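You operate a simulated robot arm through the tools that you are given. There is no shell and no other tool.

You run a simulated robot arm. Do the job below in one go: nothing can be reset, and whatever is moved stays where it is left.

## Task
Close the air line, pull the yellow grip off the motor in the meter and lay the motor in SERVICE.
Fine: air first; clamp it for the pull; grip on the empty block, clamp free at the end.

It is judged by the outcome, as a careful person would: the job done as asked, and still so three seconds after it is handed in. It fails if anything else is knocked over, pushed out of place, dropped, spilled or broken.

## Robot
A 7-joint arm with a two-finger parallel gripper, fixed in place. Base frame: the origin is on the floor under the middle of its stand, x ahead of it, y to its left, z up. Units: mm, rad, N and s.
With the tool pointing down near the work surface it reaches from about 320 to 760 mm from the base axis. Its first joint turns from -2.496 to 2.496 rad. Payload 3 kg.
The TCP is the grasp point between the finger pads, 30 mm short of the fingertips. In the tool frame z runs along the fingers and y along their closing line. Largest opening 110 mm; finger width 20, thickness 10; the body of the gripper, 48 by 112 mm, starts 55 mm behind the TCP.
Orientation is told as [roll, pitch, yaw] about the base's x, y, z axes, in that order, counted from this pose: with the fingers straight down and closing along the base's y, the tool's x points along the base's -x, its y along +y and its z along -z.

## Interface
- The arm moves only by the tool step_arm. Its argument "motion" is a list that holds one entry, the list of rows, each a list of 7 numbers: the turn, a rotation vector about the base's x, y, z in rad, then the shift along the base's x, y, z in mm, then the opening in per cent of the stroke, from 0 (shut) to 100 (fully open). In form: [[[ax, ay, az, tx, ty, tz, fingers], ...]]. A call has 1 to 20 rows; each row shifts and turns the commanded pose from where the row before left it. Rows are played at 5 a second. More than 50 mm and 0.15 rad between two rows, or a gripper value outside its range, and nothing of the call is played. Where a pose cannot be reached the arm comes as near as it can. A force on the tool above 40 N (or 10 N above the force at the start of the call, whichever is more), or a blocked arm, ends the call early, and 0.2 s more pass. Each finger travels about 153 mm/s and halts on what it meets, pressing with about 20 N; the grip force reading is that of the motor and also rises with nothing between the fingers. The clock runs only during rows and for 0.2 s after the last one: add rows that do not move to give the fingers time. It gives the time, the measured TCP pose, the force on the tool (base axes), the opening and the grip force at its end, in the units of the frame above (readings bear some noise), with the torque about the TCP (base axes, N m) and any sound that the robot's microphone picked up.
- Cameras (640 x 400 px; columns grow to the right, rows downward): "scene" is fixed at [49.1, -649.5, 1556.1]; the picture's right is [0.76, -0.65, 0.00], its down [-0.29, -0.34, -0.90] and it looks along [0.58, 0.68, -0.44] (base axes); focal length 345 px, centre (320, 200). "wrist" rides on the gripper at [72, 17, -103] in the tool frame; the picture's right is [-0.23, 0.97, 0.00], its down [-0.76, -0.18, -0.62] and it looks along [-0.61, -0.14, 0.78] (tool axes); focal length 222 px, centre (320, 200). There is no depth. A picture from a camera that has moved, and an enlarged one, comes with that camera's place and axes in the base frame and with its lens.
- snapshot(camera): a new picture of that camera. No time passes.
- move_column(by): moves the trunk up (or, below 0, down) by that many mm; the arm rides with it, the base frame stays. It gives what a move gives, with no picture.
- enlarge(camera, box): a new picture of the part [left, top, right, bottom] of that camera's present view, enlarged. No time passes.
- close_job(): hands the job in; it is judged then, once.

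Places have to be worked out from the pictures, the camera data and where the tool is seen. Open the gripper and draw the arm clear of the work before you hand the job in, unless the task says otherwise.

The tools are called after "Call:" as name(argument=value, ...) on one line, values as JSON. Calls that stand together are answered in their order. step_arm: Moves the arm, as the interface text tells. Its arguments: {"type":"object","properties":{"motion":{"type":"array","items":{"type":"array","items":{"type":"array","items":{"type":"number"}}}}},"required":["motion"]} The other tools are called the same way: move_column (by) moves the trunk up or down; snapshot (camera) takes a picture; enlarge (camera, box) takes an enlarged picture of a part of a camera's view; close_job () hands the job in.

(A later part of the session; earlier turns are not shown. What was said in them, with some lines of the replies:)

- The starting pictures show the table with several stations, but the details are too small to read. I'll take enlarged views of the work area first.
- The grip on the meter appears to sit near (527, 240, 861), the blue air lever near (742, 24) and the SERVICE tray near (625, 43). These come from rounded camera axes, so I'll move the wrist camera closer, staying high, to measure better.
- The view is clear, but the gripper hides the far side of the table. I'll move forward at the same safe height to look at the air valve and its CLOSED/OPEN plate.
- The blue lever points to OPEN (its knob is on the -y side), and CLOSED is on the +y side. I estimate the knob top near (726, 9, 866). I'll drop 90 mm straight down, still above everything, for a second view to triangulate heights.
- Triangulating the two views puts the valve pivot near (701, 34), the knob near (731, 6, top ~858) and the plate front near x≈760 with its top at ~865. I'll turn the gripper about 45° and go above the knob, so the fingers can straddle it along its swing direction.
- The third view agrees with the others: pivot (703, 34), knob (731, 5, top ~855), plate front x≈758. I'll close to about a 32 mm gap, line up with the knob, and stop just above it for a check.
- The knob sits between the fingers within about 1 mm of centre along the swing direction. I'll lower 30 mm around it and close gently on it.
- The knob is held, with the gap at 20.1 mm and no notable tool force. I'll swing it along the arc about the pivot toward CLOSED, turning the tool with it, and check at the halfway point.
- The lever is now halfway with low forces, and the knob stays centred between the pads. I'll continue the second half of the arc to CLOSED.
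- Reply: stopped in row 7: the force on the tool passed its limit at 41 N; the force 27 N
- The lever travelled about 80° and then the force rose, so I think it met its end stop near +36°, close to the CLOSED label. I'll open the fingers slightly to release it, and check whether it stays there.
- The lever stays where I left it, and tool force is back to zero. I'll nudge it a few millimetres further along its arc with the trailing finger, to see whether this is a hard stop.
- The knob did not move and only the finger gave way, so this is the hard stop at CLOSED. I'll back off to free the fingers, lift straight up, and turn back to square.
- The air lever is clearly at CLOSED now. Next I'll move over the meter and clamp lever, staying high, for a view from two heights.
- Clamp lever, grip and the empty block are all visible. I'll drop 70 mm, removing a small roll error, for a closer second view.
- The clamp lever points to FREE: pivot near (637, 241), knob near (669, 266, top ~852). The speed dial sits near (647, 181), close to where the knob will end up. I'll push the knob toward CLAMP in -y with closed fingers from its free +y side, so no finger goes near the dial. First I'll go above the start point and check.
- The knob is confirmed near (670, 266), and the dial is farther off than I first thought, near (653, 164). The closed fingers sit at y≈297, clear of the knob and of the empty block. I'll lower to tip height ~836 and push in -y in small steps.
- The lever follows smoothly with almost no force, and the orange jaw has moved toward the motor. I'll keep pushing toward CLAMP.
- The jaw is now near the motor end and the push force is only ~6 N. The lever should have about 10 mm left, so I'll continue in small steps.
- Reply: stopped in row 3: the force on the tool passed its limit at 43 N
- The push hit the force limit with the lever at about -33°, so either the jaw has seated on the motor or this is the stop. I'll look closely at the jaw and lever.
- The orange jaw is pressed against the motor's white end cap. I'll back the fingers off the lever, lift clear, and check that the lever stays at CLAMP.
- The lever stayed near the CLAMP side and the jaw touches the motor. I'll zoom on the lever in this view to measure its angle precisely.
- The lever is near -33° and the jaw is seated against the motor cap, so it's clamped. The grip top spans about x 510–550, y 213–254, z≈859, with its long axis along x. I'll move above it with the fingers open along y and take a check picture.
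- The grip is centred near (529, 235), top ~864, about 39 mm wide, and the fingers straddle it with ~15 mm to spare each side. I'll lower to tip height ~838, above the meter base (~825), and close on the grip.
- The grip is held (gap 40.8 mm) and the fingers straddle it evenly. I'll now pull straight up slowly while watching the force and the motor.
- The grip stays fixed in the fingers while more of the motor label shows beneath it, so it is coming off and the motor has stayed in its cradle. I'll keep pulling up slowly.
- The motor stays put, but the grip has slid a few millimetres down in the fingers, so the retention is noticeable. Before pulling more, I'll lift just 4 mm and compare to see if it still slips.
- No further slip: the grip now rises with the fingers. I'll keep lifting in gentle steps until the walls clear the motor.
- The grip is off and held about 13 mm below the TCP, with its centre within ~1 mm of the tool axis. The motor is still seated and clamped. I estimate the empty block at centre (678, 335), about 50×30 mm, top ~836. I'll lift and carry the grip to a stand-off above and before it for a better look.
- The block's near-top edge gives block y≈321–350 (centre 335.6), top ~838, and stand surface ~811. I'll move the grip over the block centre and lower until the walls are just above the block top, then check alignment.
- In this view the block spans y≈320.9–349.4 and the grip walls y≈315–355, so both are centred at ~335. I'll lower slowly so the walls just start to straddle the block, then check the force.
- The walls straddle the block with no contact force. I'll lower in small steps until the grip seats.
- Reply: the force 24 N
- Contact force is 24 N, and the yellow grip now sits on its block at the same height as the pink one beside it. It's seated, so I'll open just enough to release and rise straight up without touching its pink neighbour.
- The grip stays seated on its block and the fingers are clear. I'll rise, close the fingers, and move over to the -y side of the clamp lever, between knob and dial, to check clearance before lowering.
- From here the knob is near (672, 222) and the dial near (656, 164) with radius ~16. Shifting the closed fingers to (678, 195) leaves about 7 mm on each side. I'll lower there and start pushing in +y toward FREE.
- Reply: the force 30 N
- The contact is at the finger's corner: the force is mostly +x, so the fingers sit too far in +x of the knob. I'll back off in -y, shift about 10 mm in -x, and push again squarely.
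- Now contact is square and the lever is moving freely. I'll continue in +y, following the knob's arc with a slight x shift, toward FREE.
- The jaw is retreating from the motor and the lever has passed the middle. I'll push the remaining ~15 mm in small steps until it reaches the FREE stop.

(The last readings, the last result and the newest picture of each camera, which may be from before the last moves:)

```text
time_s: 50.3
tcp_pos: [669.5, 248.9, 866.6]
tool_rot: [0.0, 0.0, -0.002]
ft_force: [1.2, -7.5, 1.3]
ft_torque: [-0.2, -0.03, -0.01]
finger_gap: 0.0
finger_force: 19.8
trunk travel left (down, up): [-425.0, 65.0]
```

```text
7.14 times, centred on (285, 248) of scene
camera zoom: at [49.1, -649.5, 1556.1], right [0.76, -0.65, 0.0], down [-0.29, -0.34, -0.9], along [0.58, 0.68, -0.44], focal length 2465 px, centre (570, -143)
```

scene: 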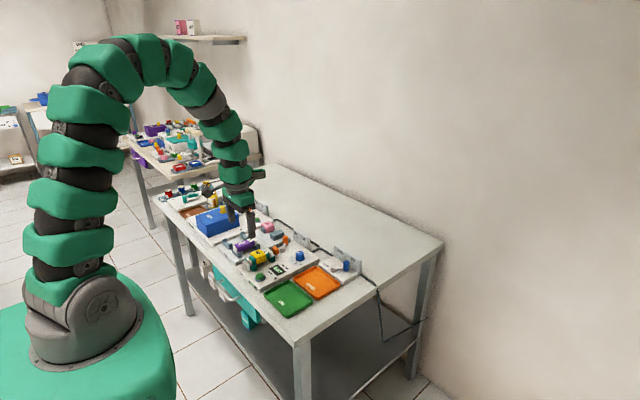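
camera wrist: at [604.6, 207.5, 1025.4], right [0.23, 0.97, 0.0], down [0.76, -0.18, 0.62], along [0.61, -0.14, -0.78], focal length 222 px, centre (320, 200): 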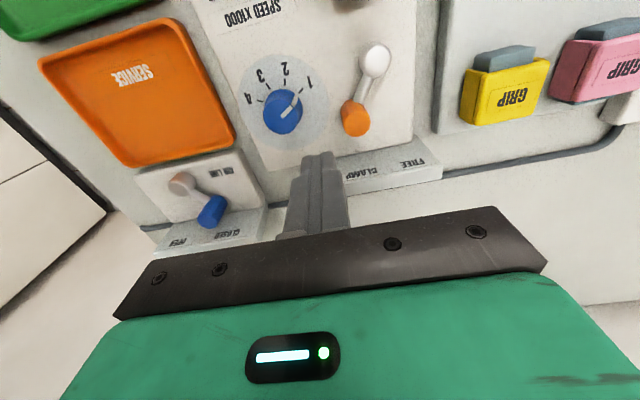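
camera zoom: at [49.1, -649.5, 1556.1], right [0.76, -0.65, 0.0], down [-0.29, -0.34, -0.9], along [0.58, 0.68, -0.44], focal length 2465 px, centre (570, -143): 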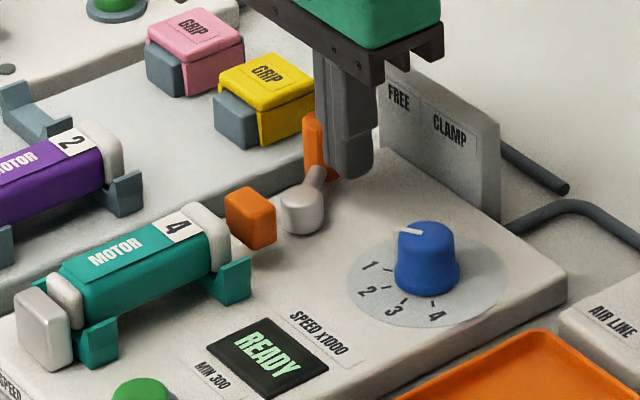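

Force has begun to rise (7.5 N), which suggests the FREE stop is close. I'll press 2–3 mm more to make sure it is fully there.

Call:
step_arm(motion=[[[0, 0, 0, 0, 1, 0, 0], [0, 0, 0, 0, 1, 0, 0], [0, 0, 0, 0, 0, 0, 0]]])

Call:
enlarge(camera="wrist", box=[220, 40, 420, 200])

```text
time_s: 51.1
tcp_pos: [668.3, 249.1, 865.5]
tool_rot: [-0.002, -0.001, -0.002]
ft_force: [0.7, -22.4, 5.1]
ft_torque: [-0.64, 0.01, 0.03]
finger_gap: 0.0
finger_force: 20.4
trunk travel left (down, up): [-425.0, 65.0]
```

```text
2.50 times, centred on (320, 120) of wrist
camera zoom: at [596.6, 265.0, 969.9], right [0.23, 0.97, 0.0], down [0.76, -0.18, 0.62], along [0.61, -0.14, -0.78], focal length 555 px, centre (320, 400)
```

zoom: 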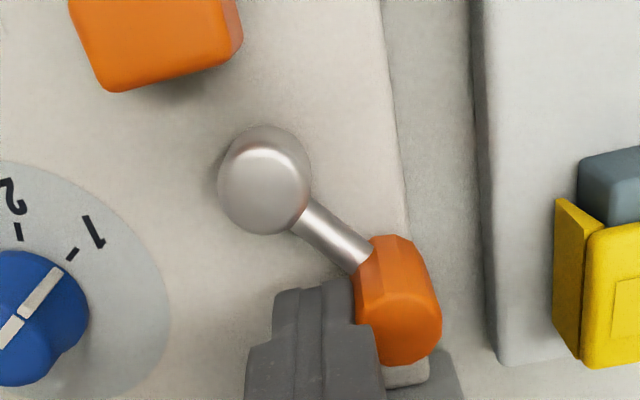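

Force rose to 22 N with no motion, so the lever is at the FREE stop. I'll back off, rise, and move above the motor with the fingers opening along y to look at it.

Call:
step_arm(motion=[[[0, 0, 0, 0, -5, 0, 0], [0, 0, 0, 0, -5, 0, 0], [0, 0, 0, 0, 0, 25, 0], [0, 0, 0, 0, 0, 35, 0], [0, 0, 0, -30, 0, 0, 20], [0, 0, 0, -40, 0, 0, 50], [0, 0, 0, -40, 0, 0, 60], [0, 0, 0, -27, -3, 0, 60], [0, 0, 0, 0, 0, 0, 60]]])

Call:
snapshot(camera="wrist")

Call:
enlarge(camera="wrist", box=[220, 60, 420, 220])

Call:
enlarge(camera="scene", box=[235, 220, 315, 284])

```text
time_s: 53.1
tcp_pos: [531.9, 238.6, 927.3]
tool_rot: [0.0, -0.001, 0.0]
ft_force: [-0.3, 0.7, -0.1]
ft_torque: [-0.04, 0.01, 0.02]
finger_gap: 66.3
finger_force: 0.0
trunk travel left (down, up): [-425.0, 65.0]
```

```text
taken
camera wrist: at [459.0, 255.4, 1030.2], right [0.23, 0.97, 0.0], down [0.76, -0.18, 0.62], along [0.61, -0.14, -0.78], focal length 222 px, centre (320, 200)
```

wrist: 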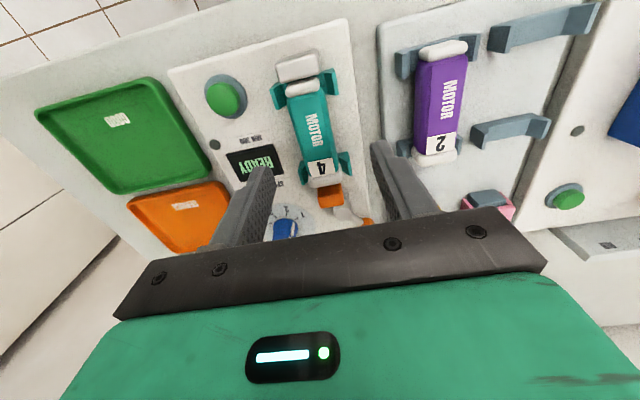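

```text
2.50 times, centred on (320, 140) of wrist
camera zoom: at [459.0, 255.4, 1030.2], right [0.23, 0.97, 0.0], down [0.76, -0.18, 0.62], along [0.61, -0.14, -0.78], focal length 555 px, centre (320, 350)
```

zoom: 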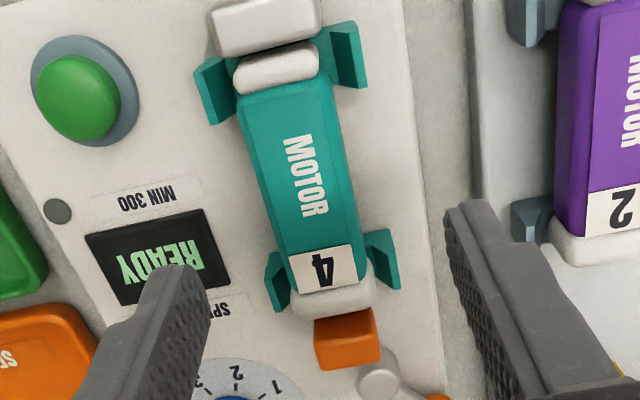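

```text
6.25 times, centred on (275, 252) of scene
camera zoom: at [49.1, -649.5, 1556.1], right [0.76, -0.65, 0.0], down [-0.29, -0.34, -0.9], along [0.58, 0.68, -0.44], focal length 2157 px, centre (601, -125)
```

zoom: 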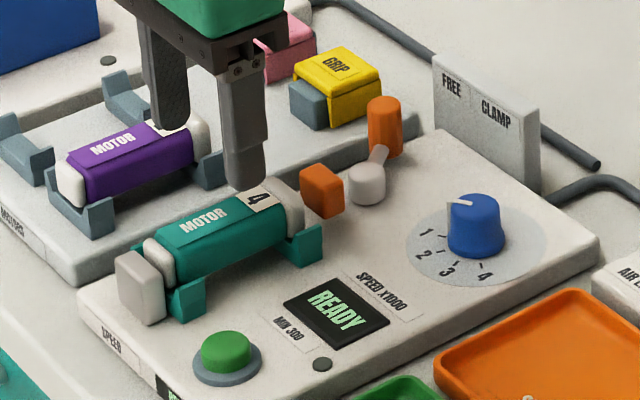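

Lever and jaw are back at FREE with a visible gap to the motor. The motor lies along x, centred near (533, 234.3), about 94 mm long and 31 mm wide. I'll narrow the opening, line up, lower to tip height ~835 and close on the body.

Call:
step_arm(motion=[[[0, 0, 0, 1, -4, 0, 48], [0, 0, 0, 0, 0, -20, 48], [0, 0, 0, 0, 0, -20, 48], [0, 0, 0, 0, 0, -14, 48], [0, 0, 0, 0, 0, -8, 48], [0, 0, 0, 0, 0, 0, 48], [0, 0, 0, 0, 0, 0, 35], [0, 0, 0, 0, 0, 0, 15], [0, 0, 0, 0, 0, 0, 0], [0, 0, 0, 0, 0, 0, 0]]])

Call:
enlarge(camera="wrist", box=[220, 60, 420, 220])

Call:
enlarge(camera="scene", box=[235, 220, 315, 284])

```text
time_s: 55.3
tcp_pos: [533.0, 234.4, 862.5]
tool_rot: [-0.001, 0.0, 0.0]
ft_force: [0.1, 0.4, 0.4]
ft_torque: [-0.03, -0.03, -0.01]
finger_gap: 29.6
finger_force: 20.4
trunk travel left (down, up): [-425.0, 65.0]
```

```text
2.50 times, centred on (320, 140) of wrist
camera zoom: at [461.0, 250.2, 968.3], right [0.23, 0.97, 0.0], down [0.76, -0.18, 0.62], along [0.61, -0.14, -0.78], focal length 555 px, centre (320, 350)
```

zoom: 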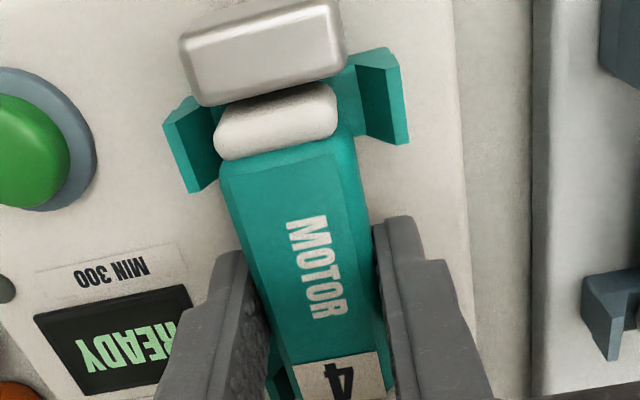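

```text
6.25 times, centred on (275, 252) of scene
camera zoom: at [49.1, -649.5, 1556.1], right [0.76, -0.65, 0.0], down [-0.29, -0.34, -0.9], along [0.58, 0.68, -0.44], focal length 2157 px, centre (601, -125)
```

zoom: 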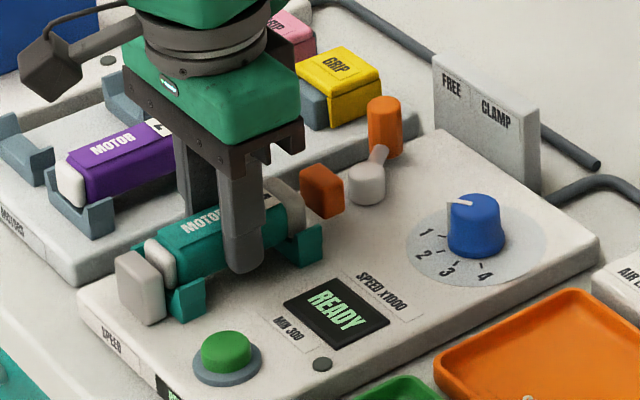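

The motor is held (gap 29.6 mm). I'll lift it straight up gently, checking that it comes cleanly out of the cradle and doesn't slip.

Call:
step_arm(motion=[[[0, 0, 0, 0, 0, 2, 0], [0, 0, 0, 0, 0, 3, 0], [0, 0, 0, 0, 0, 4, 0], [0, 0, 0, 0, 0, 5, 0], [0, 0, 0, 0, 0, 6, 0], [0, 0, 0, 0, 0, 0, 0]]])

Call:
enlarge(camera="wrist", box=[220, 60, 420, 220])

Call:
enlarge(camera="scene", box=[235, 220, 315, 284])

```text
time_s: 56.7
tcp_pos: [532.2, 233.6, 884.4]
tool_rot: [0.001, 0.0, 0.0]
ft_force: [0.1, -0.4, -0.7]
ft_torque: [0.0, -0.01, 0.01]
finger_gap: 29.3
finger_force: 19.7
trunk travel left (down, up): [-425.0, 65.0]
```

```text
2.50 times, centred on (320, 140) of wrist
camera zoom: at [460.5, 249.8, 988.2], right [0.23, 0.97, 0.0], down [0.76, -0.18, 0.62], along [0.61, -0.14, -0.78], focal length 555 px, centre (320, 350)
```

zoom: 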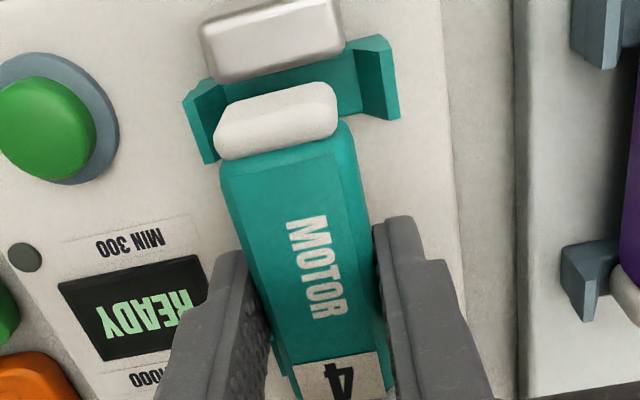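

```text
6.25 times, centred on (275, 252) of scene
camera zoom: at [49.1, -649.5, 1556.1], right [0.76, -0.65, 0.0], down [-0.29, -0.34, -0.9], along [0.58, 0.68, -0.44], focal length 2157 px, centre (601, -125)
```

zoom: 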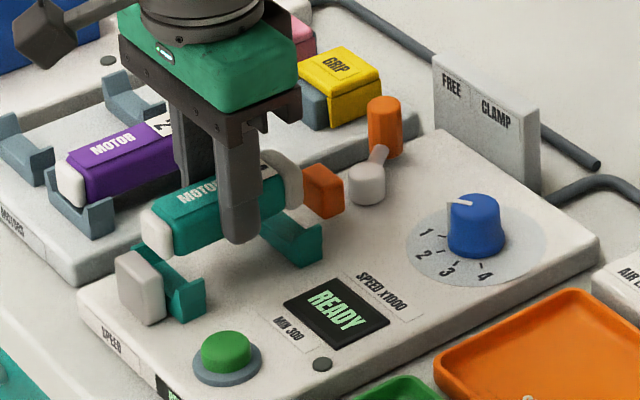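

The motor came out cleanly and level with no slip. The tray is about 97 mm in x and 129 mm in y, so the 94 mm motor should lie along y. I'll raise it well clear and carry it above the tray while turning -90°.

Call:
step_arm(motion=[[[0, 0, 0, 0, 0, 20, 0], [0, 0, 0, 0, 0, 30, 0], [0, 0, 0, 0, 0, 25, 0], [0, 0, -0.131, 7.8, -16, 0, 0], [0, 0, -0.131, 7.8, -16, 0, 0], [0, 0, -0.131, 7.8, -16, 0, 0], [0, 0, -0.131, 7.8, -16, 0, 0], [0, 0, -0.131, 7.8, -16, 0, 0], [0, 0, -0.131, 7.8, -16, 0, 0], [0, 0, -0.131, 7.8, -16, 0, 0], [0, 0, -0.131, 7.8, -16, 0, 0], [0, 0, -0.131, 7.8, -16, 0, 0], [0, 0, -0.131, 7.8, -16, 0, 0], [0, 0, -0.131, 7.8, -16, 0, 0], [0, 0, -0.13, 7.8, -16, 0, 0], [0, 0, 0, 0, 0, 0, 0]]])

Call:
snapshot(camera="wrist")

Call:
enlarge(camera="scene", box=[270, 220, 370, 300])

```text
time_s: 60.1
tcp_pos: [626.5, 41.1, 958.0]
tool_rot: [0.0, -0.002, -1.572]
ft_force: [-0.3, 0.2, -0.6]
ft_torque: [-0.01, 0.0, 0.01]
finger_gap: 29.5
finger_force: 20.2
trunk travel left (down, up): [-425.0, 65.0]
```

```text
taken
camera wrist: at [643.8, 113.4, 1061.9], right [0.97, -0.23, 0.0], down [-0.18, -0.76, 0.62], along [-0.14, -0.61, -0.78], focal length 222 px, centre (320, 200)
```

wrist: 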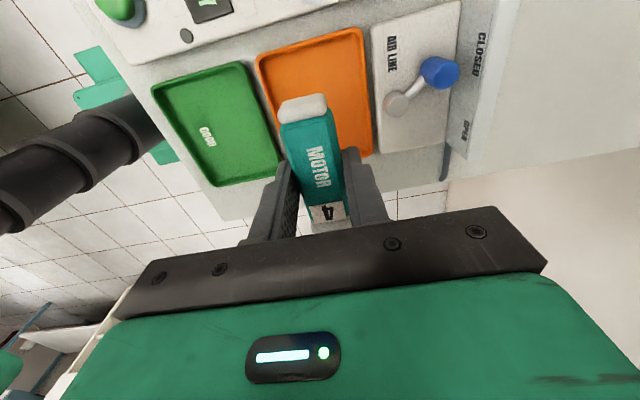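

```text
5.00 times, centred on (320, 260) of scene
camera zoom: at [49.1, -649.5, 1556.1], right [0.76, -0.65, 0.0], down [-0.29, -0.34, -0.9], along [0.58, 0.68, -0.44], focal length 1726 px, centre (320, -100)
```

zoom: 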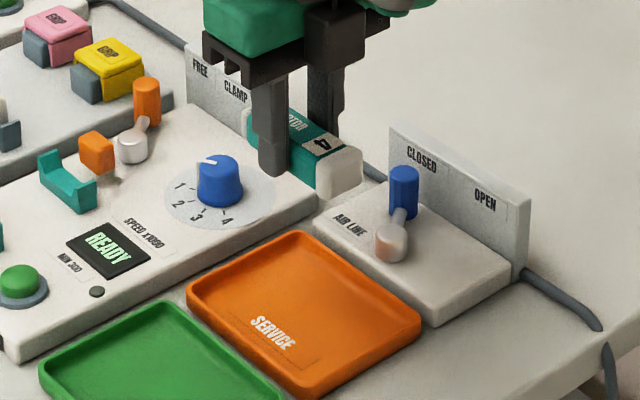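

The motor hangs above the tray with its axis along y. From this view the tray spans about x 580–678, y -25–102, so its centre is ~(629, 39). I'll shift slightly and lower to a check height above the tray.

Call:
step_arm(motion=[[[0, 0, 0, 1.5, 0, -10, 0], [0, 0, 0, 0, 0, -25, 0], [0, 0, 0, 0, 0, -25, 0], [0, 0, 0, 0, 0, -20, 0], [0, 0, 0, 0, 0, 0, 0]]])

Call:
snapshot(camera="wrist")

Call:
enlarge(camera="scene", box=[290, 230, 370, 294])

```text
time_s: 61.3
tcp_pos: [627.8, 41.6, 879.5]
tool_rot: [0.0, 0.001, -1.573]
ft_force: [-0.7, 0.0, -0.8]
ft_torque: [0.0, 0.0, 0.03]
finger_gap: 29.4
finger_force: 20.0
trunk travel left (down, up): [-425.0, 65.0]
```

```text
taken
camera wrist: at [644.8, 112.9, 983.1], right [0.97, -0.23, 0.0], down [-0.18, -0.76, 0.62], along [-0.14, -0.61, -0.78], focal length 222 px, centre (320, 200)
```

wrist: 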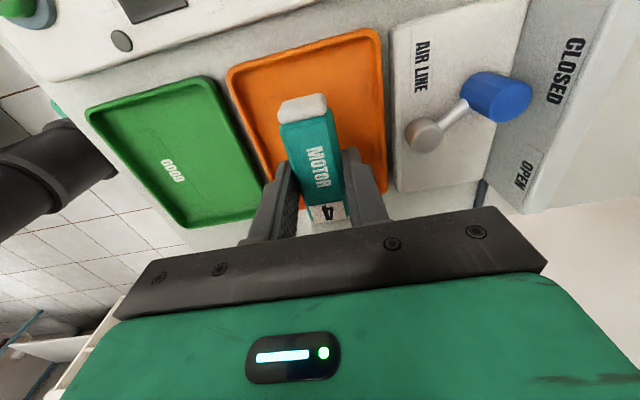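

```text
6.25 times, centred on (330, 262) of scene
camera zoom: at [49.1, -649.5, 1556.1], right [0.76, -0.65, 0.0], down [-0.29, -0.34, -0.9], along [0.58, 0.68, -0.44], focal length 2157 px, centre (258, -188)
```

zoom: 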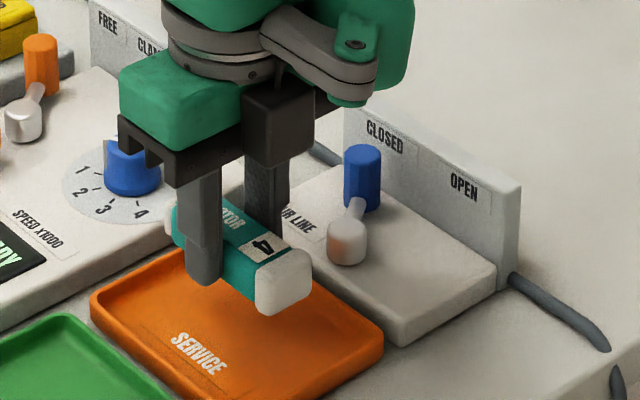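

The tray rim is near z≈813 and its centre near (629, 40), so the motor is well centred. I'll lower further, then in small steps until it touches the tray floor.

Call:
step_arm(motion=[[[0, 0, 0, 0, 0, -10, 0], [0, 0, 0, 0, 0, -8, 0], [0, 0, 0, 0, 0, -4, 0], [0, 0, 0, 0, 0, -3, 0], [0, 0, 0, 0, 0, -2, 0], [0, 0, 0, 0, 0, -2, 0], [0, 0, 0, 0, 0, -2, 0], [0, 0, 0, 0, 0, 0, 0]]])

Call:
enlarge(camera="scene", box=[300, 240, 360, 288])

```text
time_s: 63.1
tcp_pos: [627.6, 42.7, 848.2]
tool_rot: [-0.001, -0.001, -1.571]
ft_force: [-0.5, 0.0, -0.1]
ft_torque: [-0.01, 0.0, -0.01]
finger_gap: 29.4
finger_force: 20.1
trunk travel left (down, up): [-425.0, 65.0]
```

```text
8.33 times, centred on (330, 264) of scene
camera zoom: at [49.1, -649.5, 1556.1], right [0.76, -0.65, 0.0], down [-0.29, -0.34, -0.9], along [0.58, 0.68, -0.44], focal length 2876 px, centre (237, -333)
```

zoom: 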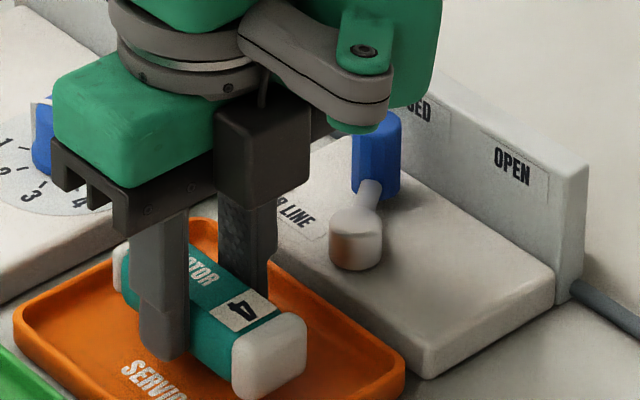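

No contact yet at TCP 848, and the motor is close above the tray floor. I'll continue in small steps.

Call:
step_arm(motion=[[[0, 0, 0, 0, 0, -2, 0], [0, 0, 0, 0, 0, -2, 0], [0, 0, 0, 0, 0, -1.5, 0], [0, 0, 0, 0, 0, 0, 0]]])

Call:
enlarge(camera="scene", box=[300, 240, 360, 288])

```text
time_s: 64.1
tcp_pos: [628.2, 41.8, 842.3]
tool_rot: [0.0, 0.001, -1.571]
ft_force: [0.0, 0.1, -1.6]
ft_torque: [-0.01, -0.01, -0.04]
finger_gap: 29.3
finger_force: 20.2
trunk travel left (down, up): [-425.0, 65.0]
```

```text
8.33 times, centred on (330, 264) of scene
camera zoom: at [49.1, -649.5, 1556.1], right [0.76, -0.65, 0.0], down [-0.29, -0.34, -0.9], along [0.58, 0.68, -0.44], focal length 2876 px, centre (237, -333)
```

zoom: 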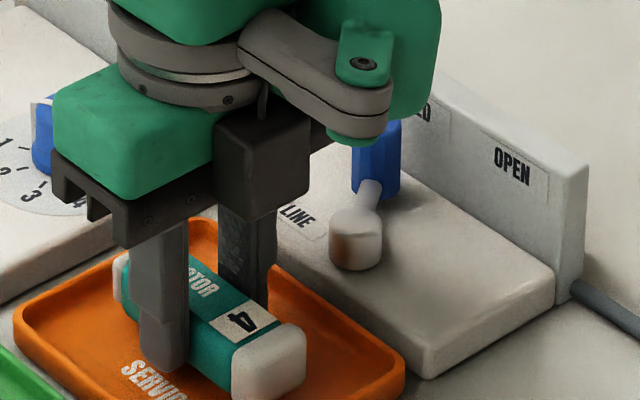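

Still no contact force at TCP 842. I'll continue with 1.5 mm steps.

Call:
step_arm(motion=[[[0, 0, 0, 0, 0, -1.5, 0], [0, 0, 0, 0, 0, -1.5, 0], [0, 0, 0, 0, 0, -1, 0], [0, 0, 0, 0, 0, 0, 0]]])

Call:
enlarge(camera="scene", box=[300, 240, 360, 288])

Call:
enlarge(camera="wrist", box=[220, 60, 420, 220])

```text
time_s: 65.1
tcp_pos: [627.0, 41.0, 838.1]
tool_rot: [-0.001, -0.002, -1.571]
ft_force: [-0.1, -0.6, -1.3]
ft_torque: [0.01, 0.0, 0.01]
finger_gap: 29.3
finger_force: 20.5
trunk travel left (down, up): [-425.0, 65.0]
```

```text
8.33 times, centred on (330, 264) of scene
camera zoom: at [49.1, -649.5, 1556.1], right [0.76, -0.65, 0.0], down [-0.29, -0.34, -0.9], along [0.58, 0.68, -0.44], focal length 2876 px, centre (237, -333)
```

zoom: 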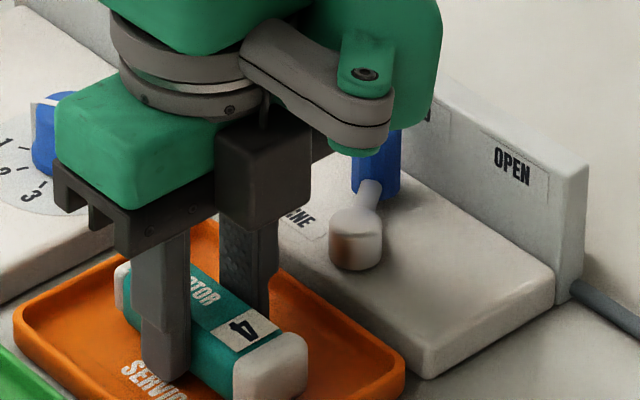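

```text
2.50 times, centred on (320, 140) of wrist
camera zoom: at [645.2, 113.5, 942.1], right [0.97, -0.23, 0.0], down [-0.18, -0.76, 0.62], along [-0.14, -0.61, -0.78], focal length 555 px, centre (320, 350)
```

zoom: 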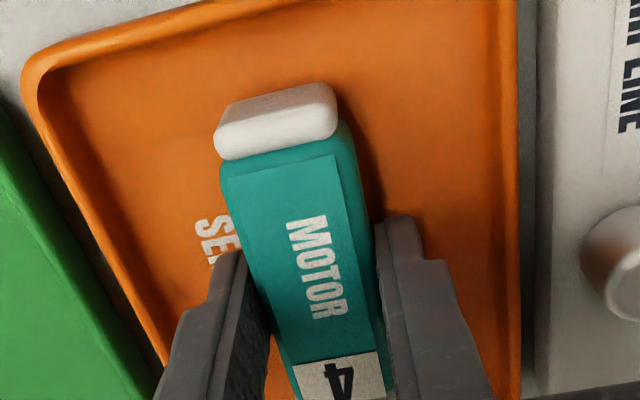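

Still no contact. The motor bottom should extend about 8 mm below the tips, so the floor is near. I'll go on with 1 mm steps.

Call:
step_arm(motion=[[[0, 0, 0, 0, 0, -1, 0], [0, 0, 0, 0, 0, -1, 0], [0, 0, 0, 0, 0, -1, 0], [0, 0, 0, 0, 0, 0, 0]]])

Call:
enlarge(camera="scene", box=[300, 240, 360, 288])

```text
time_s: 66.1
tcp_pos: [629.1, 42.4, 836.3]
tool_rot: [0.002, 0.001, -1.573]
ft_force: [0.7, -0.5, 13.6]
ft_torque: [0.06, 0.02, -0.02]
finger_gap: 29.6
finger_force: 19.8
trunk travel left (down, up): [-425.0, 65.0]
```

```text
8.33 times, centred on (330, 264) of scene
camera zoom: at [49.1, -649.5, 1556.1], right [0.76, -0.65, 0.0], down [-0.29, -0.34, -0.9], along [0.58, 0.68, -0.44], focal length 2876 px, centre (237, -333)
```

zoom: 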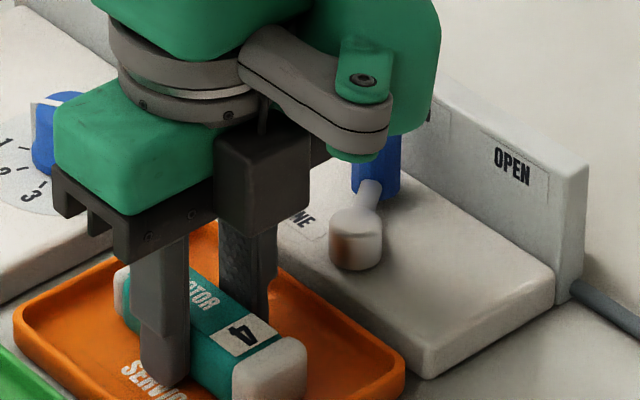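

Contact is now 13.6 N upward, so the motor rests on the tray floor. I'll ease off slightly, open the fingers just enough, and rise straight up.

Call:
step_arm(motion=[[[0, 0, 0, 0, 0, 0.7, 0], [0, 0, 0, 0, 0, 0, 24], [0, 0, 0, 0, 0, 0, 35], [0, 0, 0, 0, 0, 0, 45], [0, 0, 0, 0, 0, 0, 45], [0, 0, 0, 0, 0, 10, 45], [0, 0, 0, 0, 0, 15, 45], [0, 0, 0, 0, 0, 0, 45]]])

Call:
enlarge(camera="scene", box=[300, 240, 360, 288])

Call:
enlarge(camera="wrist", box=[220, 60, 420, 220])

```text
time_s: 67.9
tcp_pos: [626.4, 41.7, 861.5]
tool_rot: [0.0, -0.001, -1.569]
ft_force: [-0.5, 0.8, -0.6]
ft_torque: [0.0, -0.02, -0.03]
finger_gap: 49.5
finger_force: 0.0
trunk travel left (down, up): [-425.0, 65.0]
```

```text
8.33 times, centred on (330, 264) of scene
camera zoom: at [49.1, -649.5, 1556.1], right [0.76, -0.65, 0.0], down [-0.29, -0.34, -0.9], along [0.58, 0.68, -0.44], focal length 2876 px, centre (237, -333)
```

zoom: 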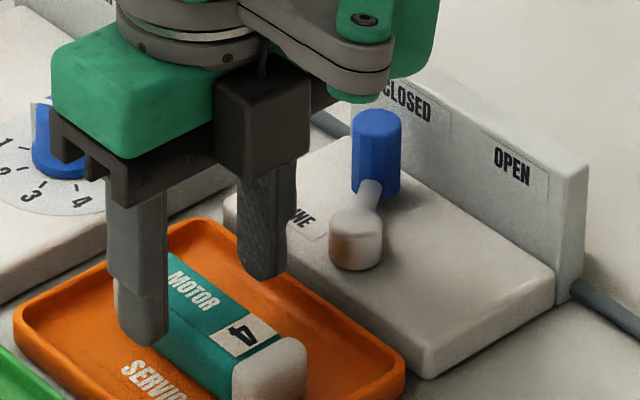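

```text
2.50 times, centred on (320, 140) of wrist
camera zoom: at [644.3, 113.6, 965.0], right [0.97, -0.23, 0.0], down [-0.18, -0.76, 0.62], along [-0.14, -0.61, -0.78], focal length 555 px, centre (320, 350)
```

zoom: 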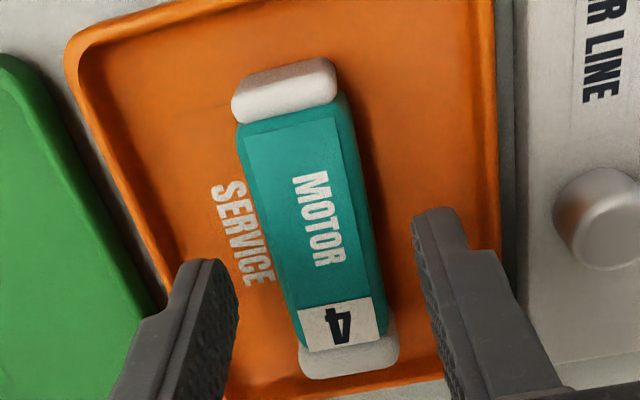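

The motor lies flat in the SERVICE tray, fully inside, and the fingers are clear. I'll rise, turn back, withdraw well clear and do a final check.

Call:
step_arm(motion=[[[0, 0, 0, 0, 0, 30, 45], [0, 0, 0, 0, 0, 40, 45], [0, 0, 0, 0, 0, 45, 60], [0, 0, 0, 0, 0, 45, 100], [0, 0, 0.131, -14, 10, 5, 100], [0, 0, 0.131, -14, 10, 5, 100], [0, 0, 0.131, -14, 10, 5, 100], [0, 0, 0.131, -14, 10, 5, 100], [0, 0, 0.131, -14, 10, 0, 100], [0, 0, 0.131, -14, 10, 0, 100], [0, 0, 0.131, -14, 10, 0, 100], [0, 0, 0.131, -14, 10, 0, 100], [0, 0, 0.131, -14, 10, 0, 100], [0, 0, 0.131, -14, 10, 0, 100], [0, 0, 0.131, -14, 10, 0, 100], [0, 0, 0.13, -14, 10, 0, 100], [0, 0, 0, 0, 0, 0, 100]]])

Call:
snapshot(camera="wrist")

Call:
snapshot(camera="scene")

Call:
enlarge(camera="scene", box=[220, 200, 380, 320])

Call:
enlarge(camera="scene", box=[250, 210, 320, 266])

Call:
enlarge(camera="scene", box=[290, 230, 370, 294])

```text
time_s: 71.5
tcp_pos: [458.7, 162.6, 1043.1]
tool_rot: [0.001, 0.002, 0.001]
ft_force: [-0.7, -0.6, 0.4]
ft_torque: [-0.02, -0.02, -0.01]
finger_gap: 110.0
finger_force: 0.0
trunk travel left (down, up): [-425.0, 65.0]
```

```text
taken
camera wrist: at [385.9, 178.4, 1145.9], right [0.23, 0.97, 0.0], down [0.76, -0.18, 0.62], along [0.61, -0.14, -0.78], focal length 222 px, centre (320, 200)
```

wrist: 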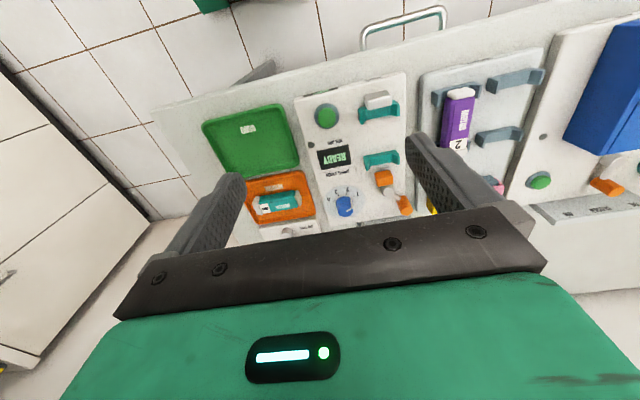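

```text
taken
```

scene: 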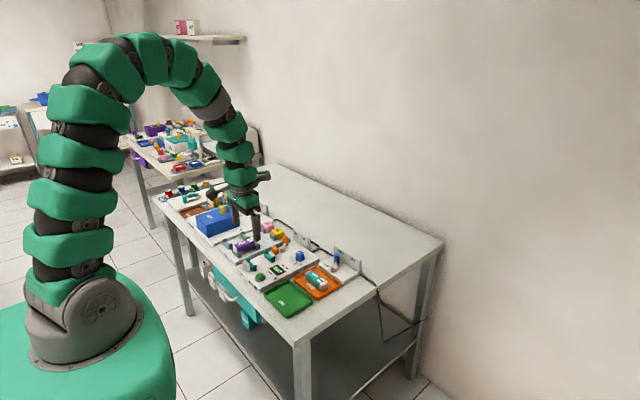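

```text
3.33 times, centred on (300, 260) of scene
camera zoom: at [49.1, -649.5, 1556.1], right [0.76, -0.65, 0.0], down [-0.29, -0.34, -0.9], along [0.58, 0.68, -0.44], focal length 1150 px, centre (387, 0)
```

zoom: 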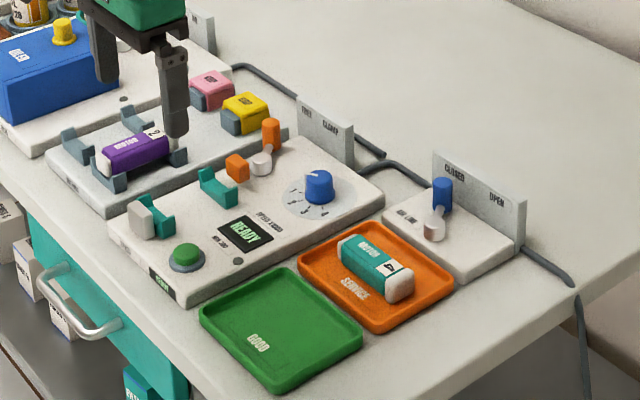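

```text
7.14 times, centred on (285, 238) of scene
camera zoom: at [49.1, -649.5, 1556.1], right [0.76, -0.65, 0.0], down [-0.29, -0.34, -0.9], along [0.58, 0.68, -0.44], focal length 2465 px, centre (570, -71)
```

zoom: 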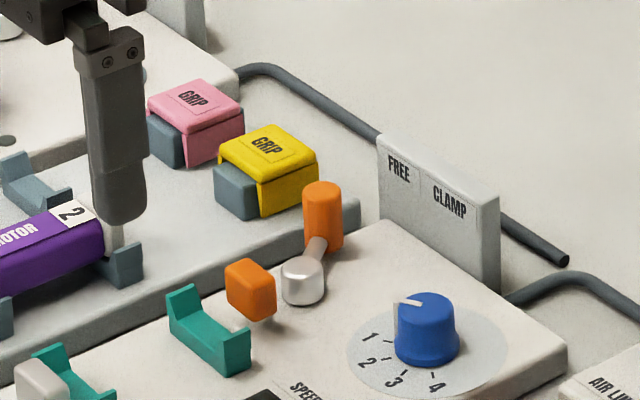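

```text
6.25 times, centred on (330, 262) of scene
camera zoom: at [49.1, -649.5, 1556.1], right [0.76, -0.65, 0.0], down [-0.29, -0.34, -0.9], along [0.58, 0.68, -0.44], focal length 2157 px, centre (258, -188)
```

zoom: 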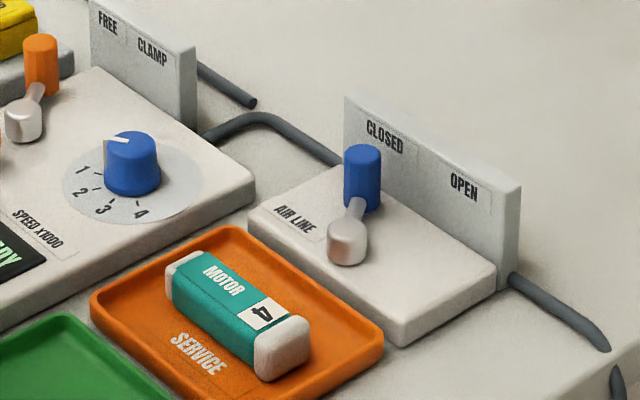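

Everything checks out. The air lever is at CLOSED, the clamp lever and jaw are back at FREE, and the yellow grip sits on the formerly empty block. Motor 4 lies flat in SERVICE, nothing else has moved, and the gripper is open and clear, so I'm handing in.

Call:
close_job()

```text
The job is handed in.
```

The job is finished and handed in. In the final pictures:

- **Air line:** the lever is at CLOSED, against its stop. I closed it first.
- **Pull:** I set the clamp before pulling the yellow grip, and the motor stayed seated while it came off. The lever stopped about 5–8° short of full swing because the jaw was already tight on the motor.
- **Yellow grip:** it is seated on the block that was empty, at the same height as the pink one beside it.
- **Clamp:** the lever is back at FREE and the jaw is clear of the cradle.
- **Motor 4:** it lies flat inside the SERVICE tray, turned 90° because it is too long for the tray the other way.

Nothing else on the bench looks moved. The gripper is open and the arm is drawn back clear of the work.
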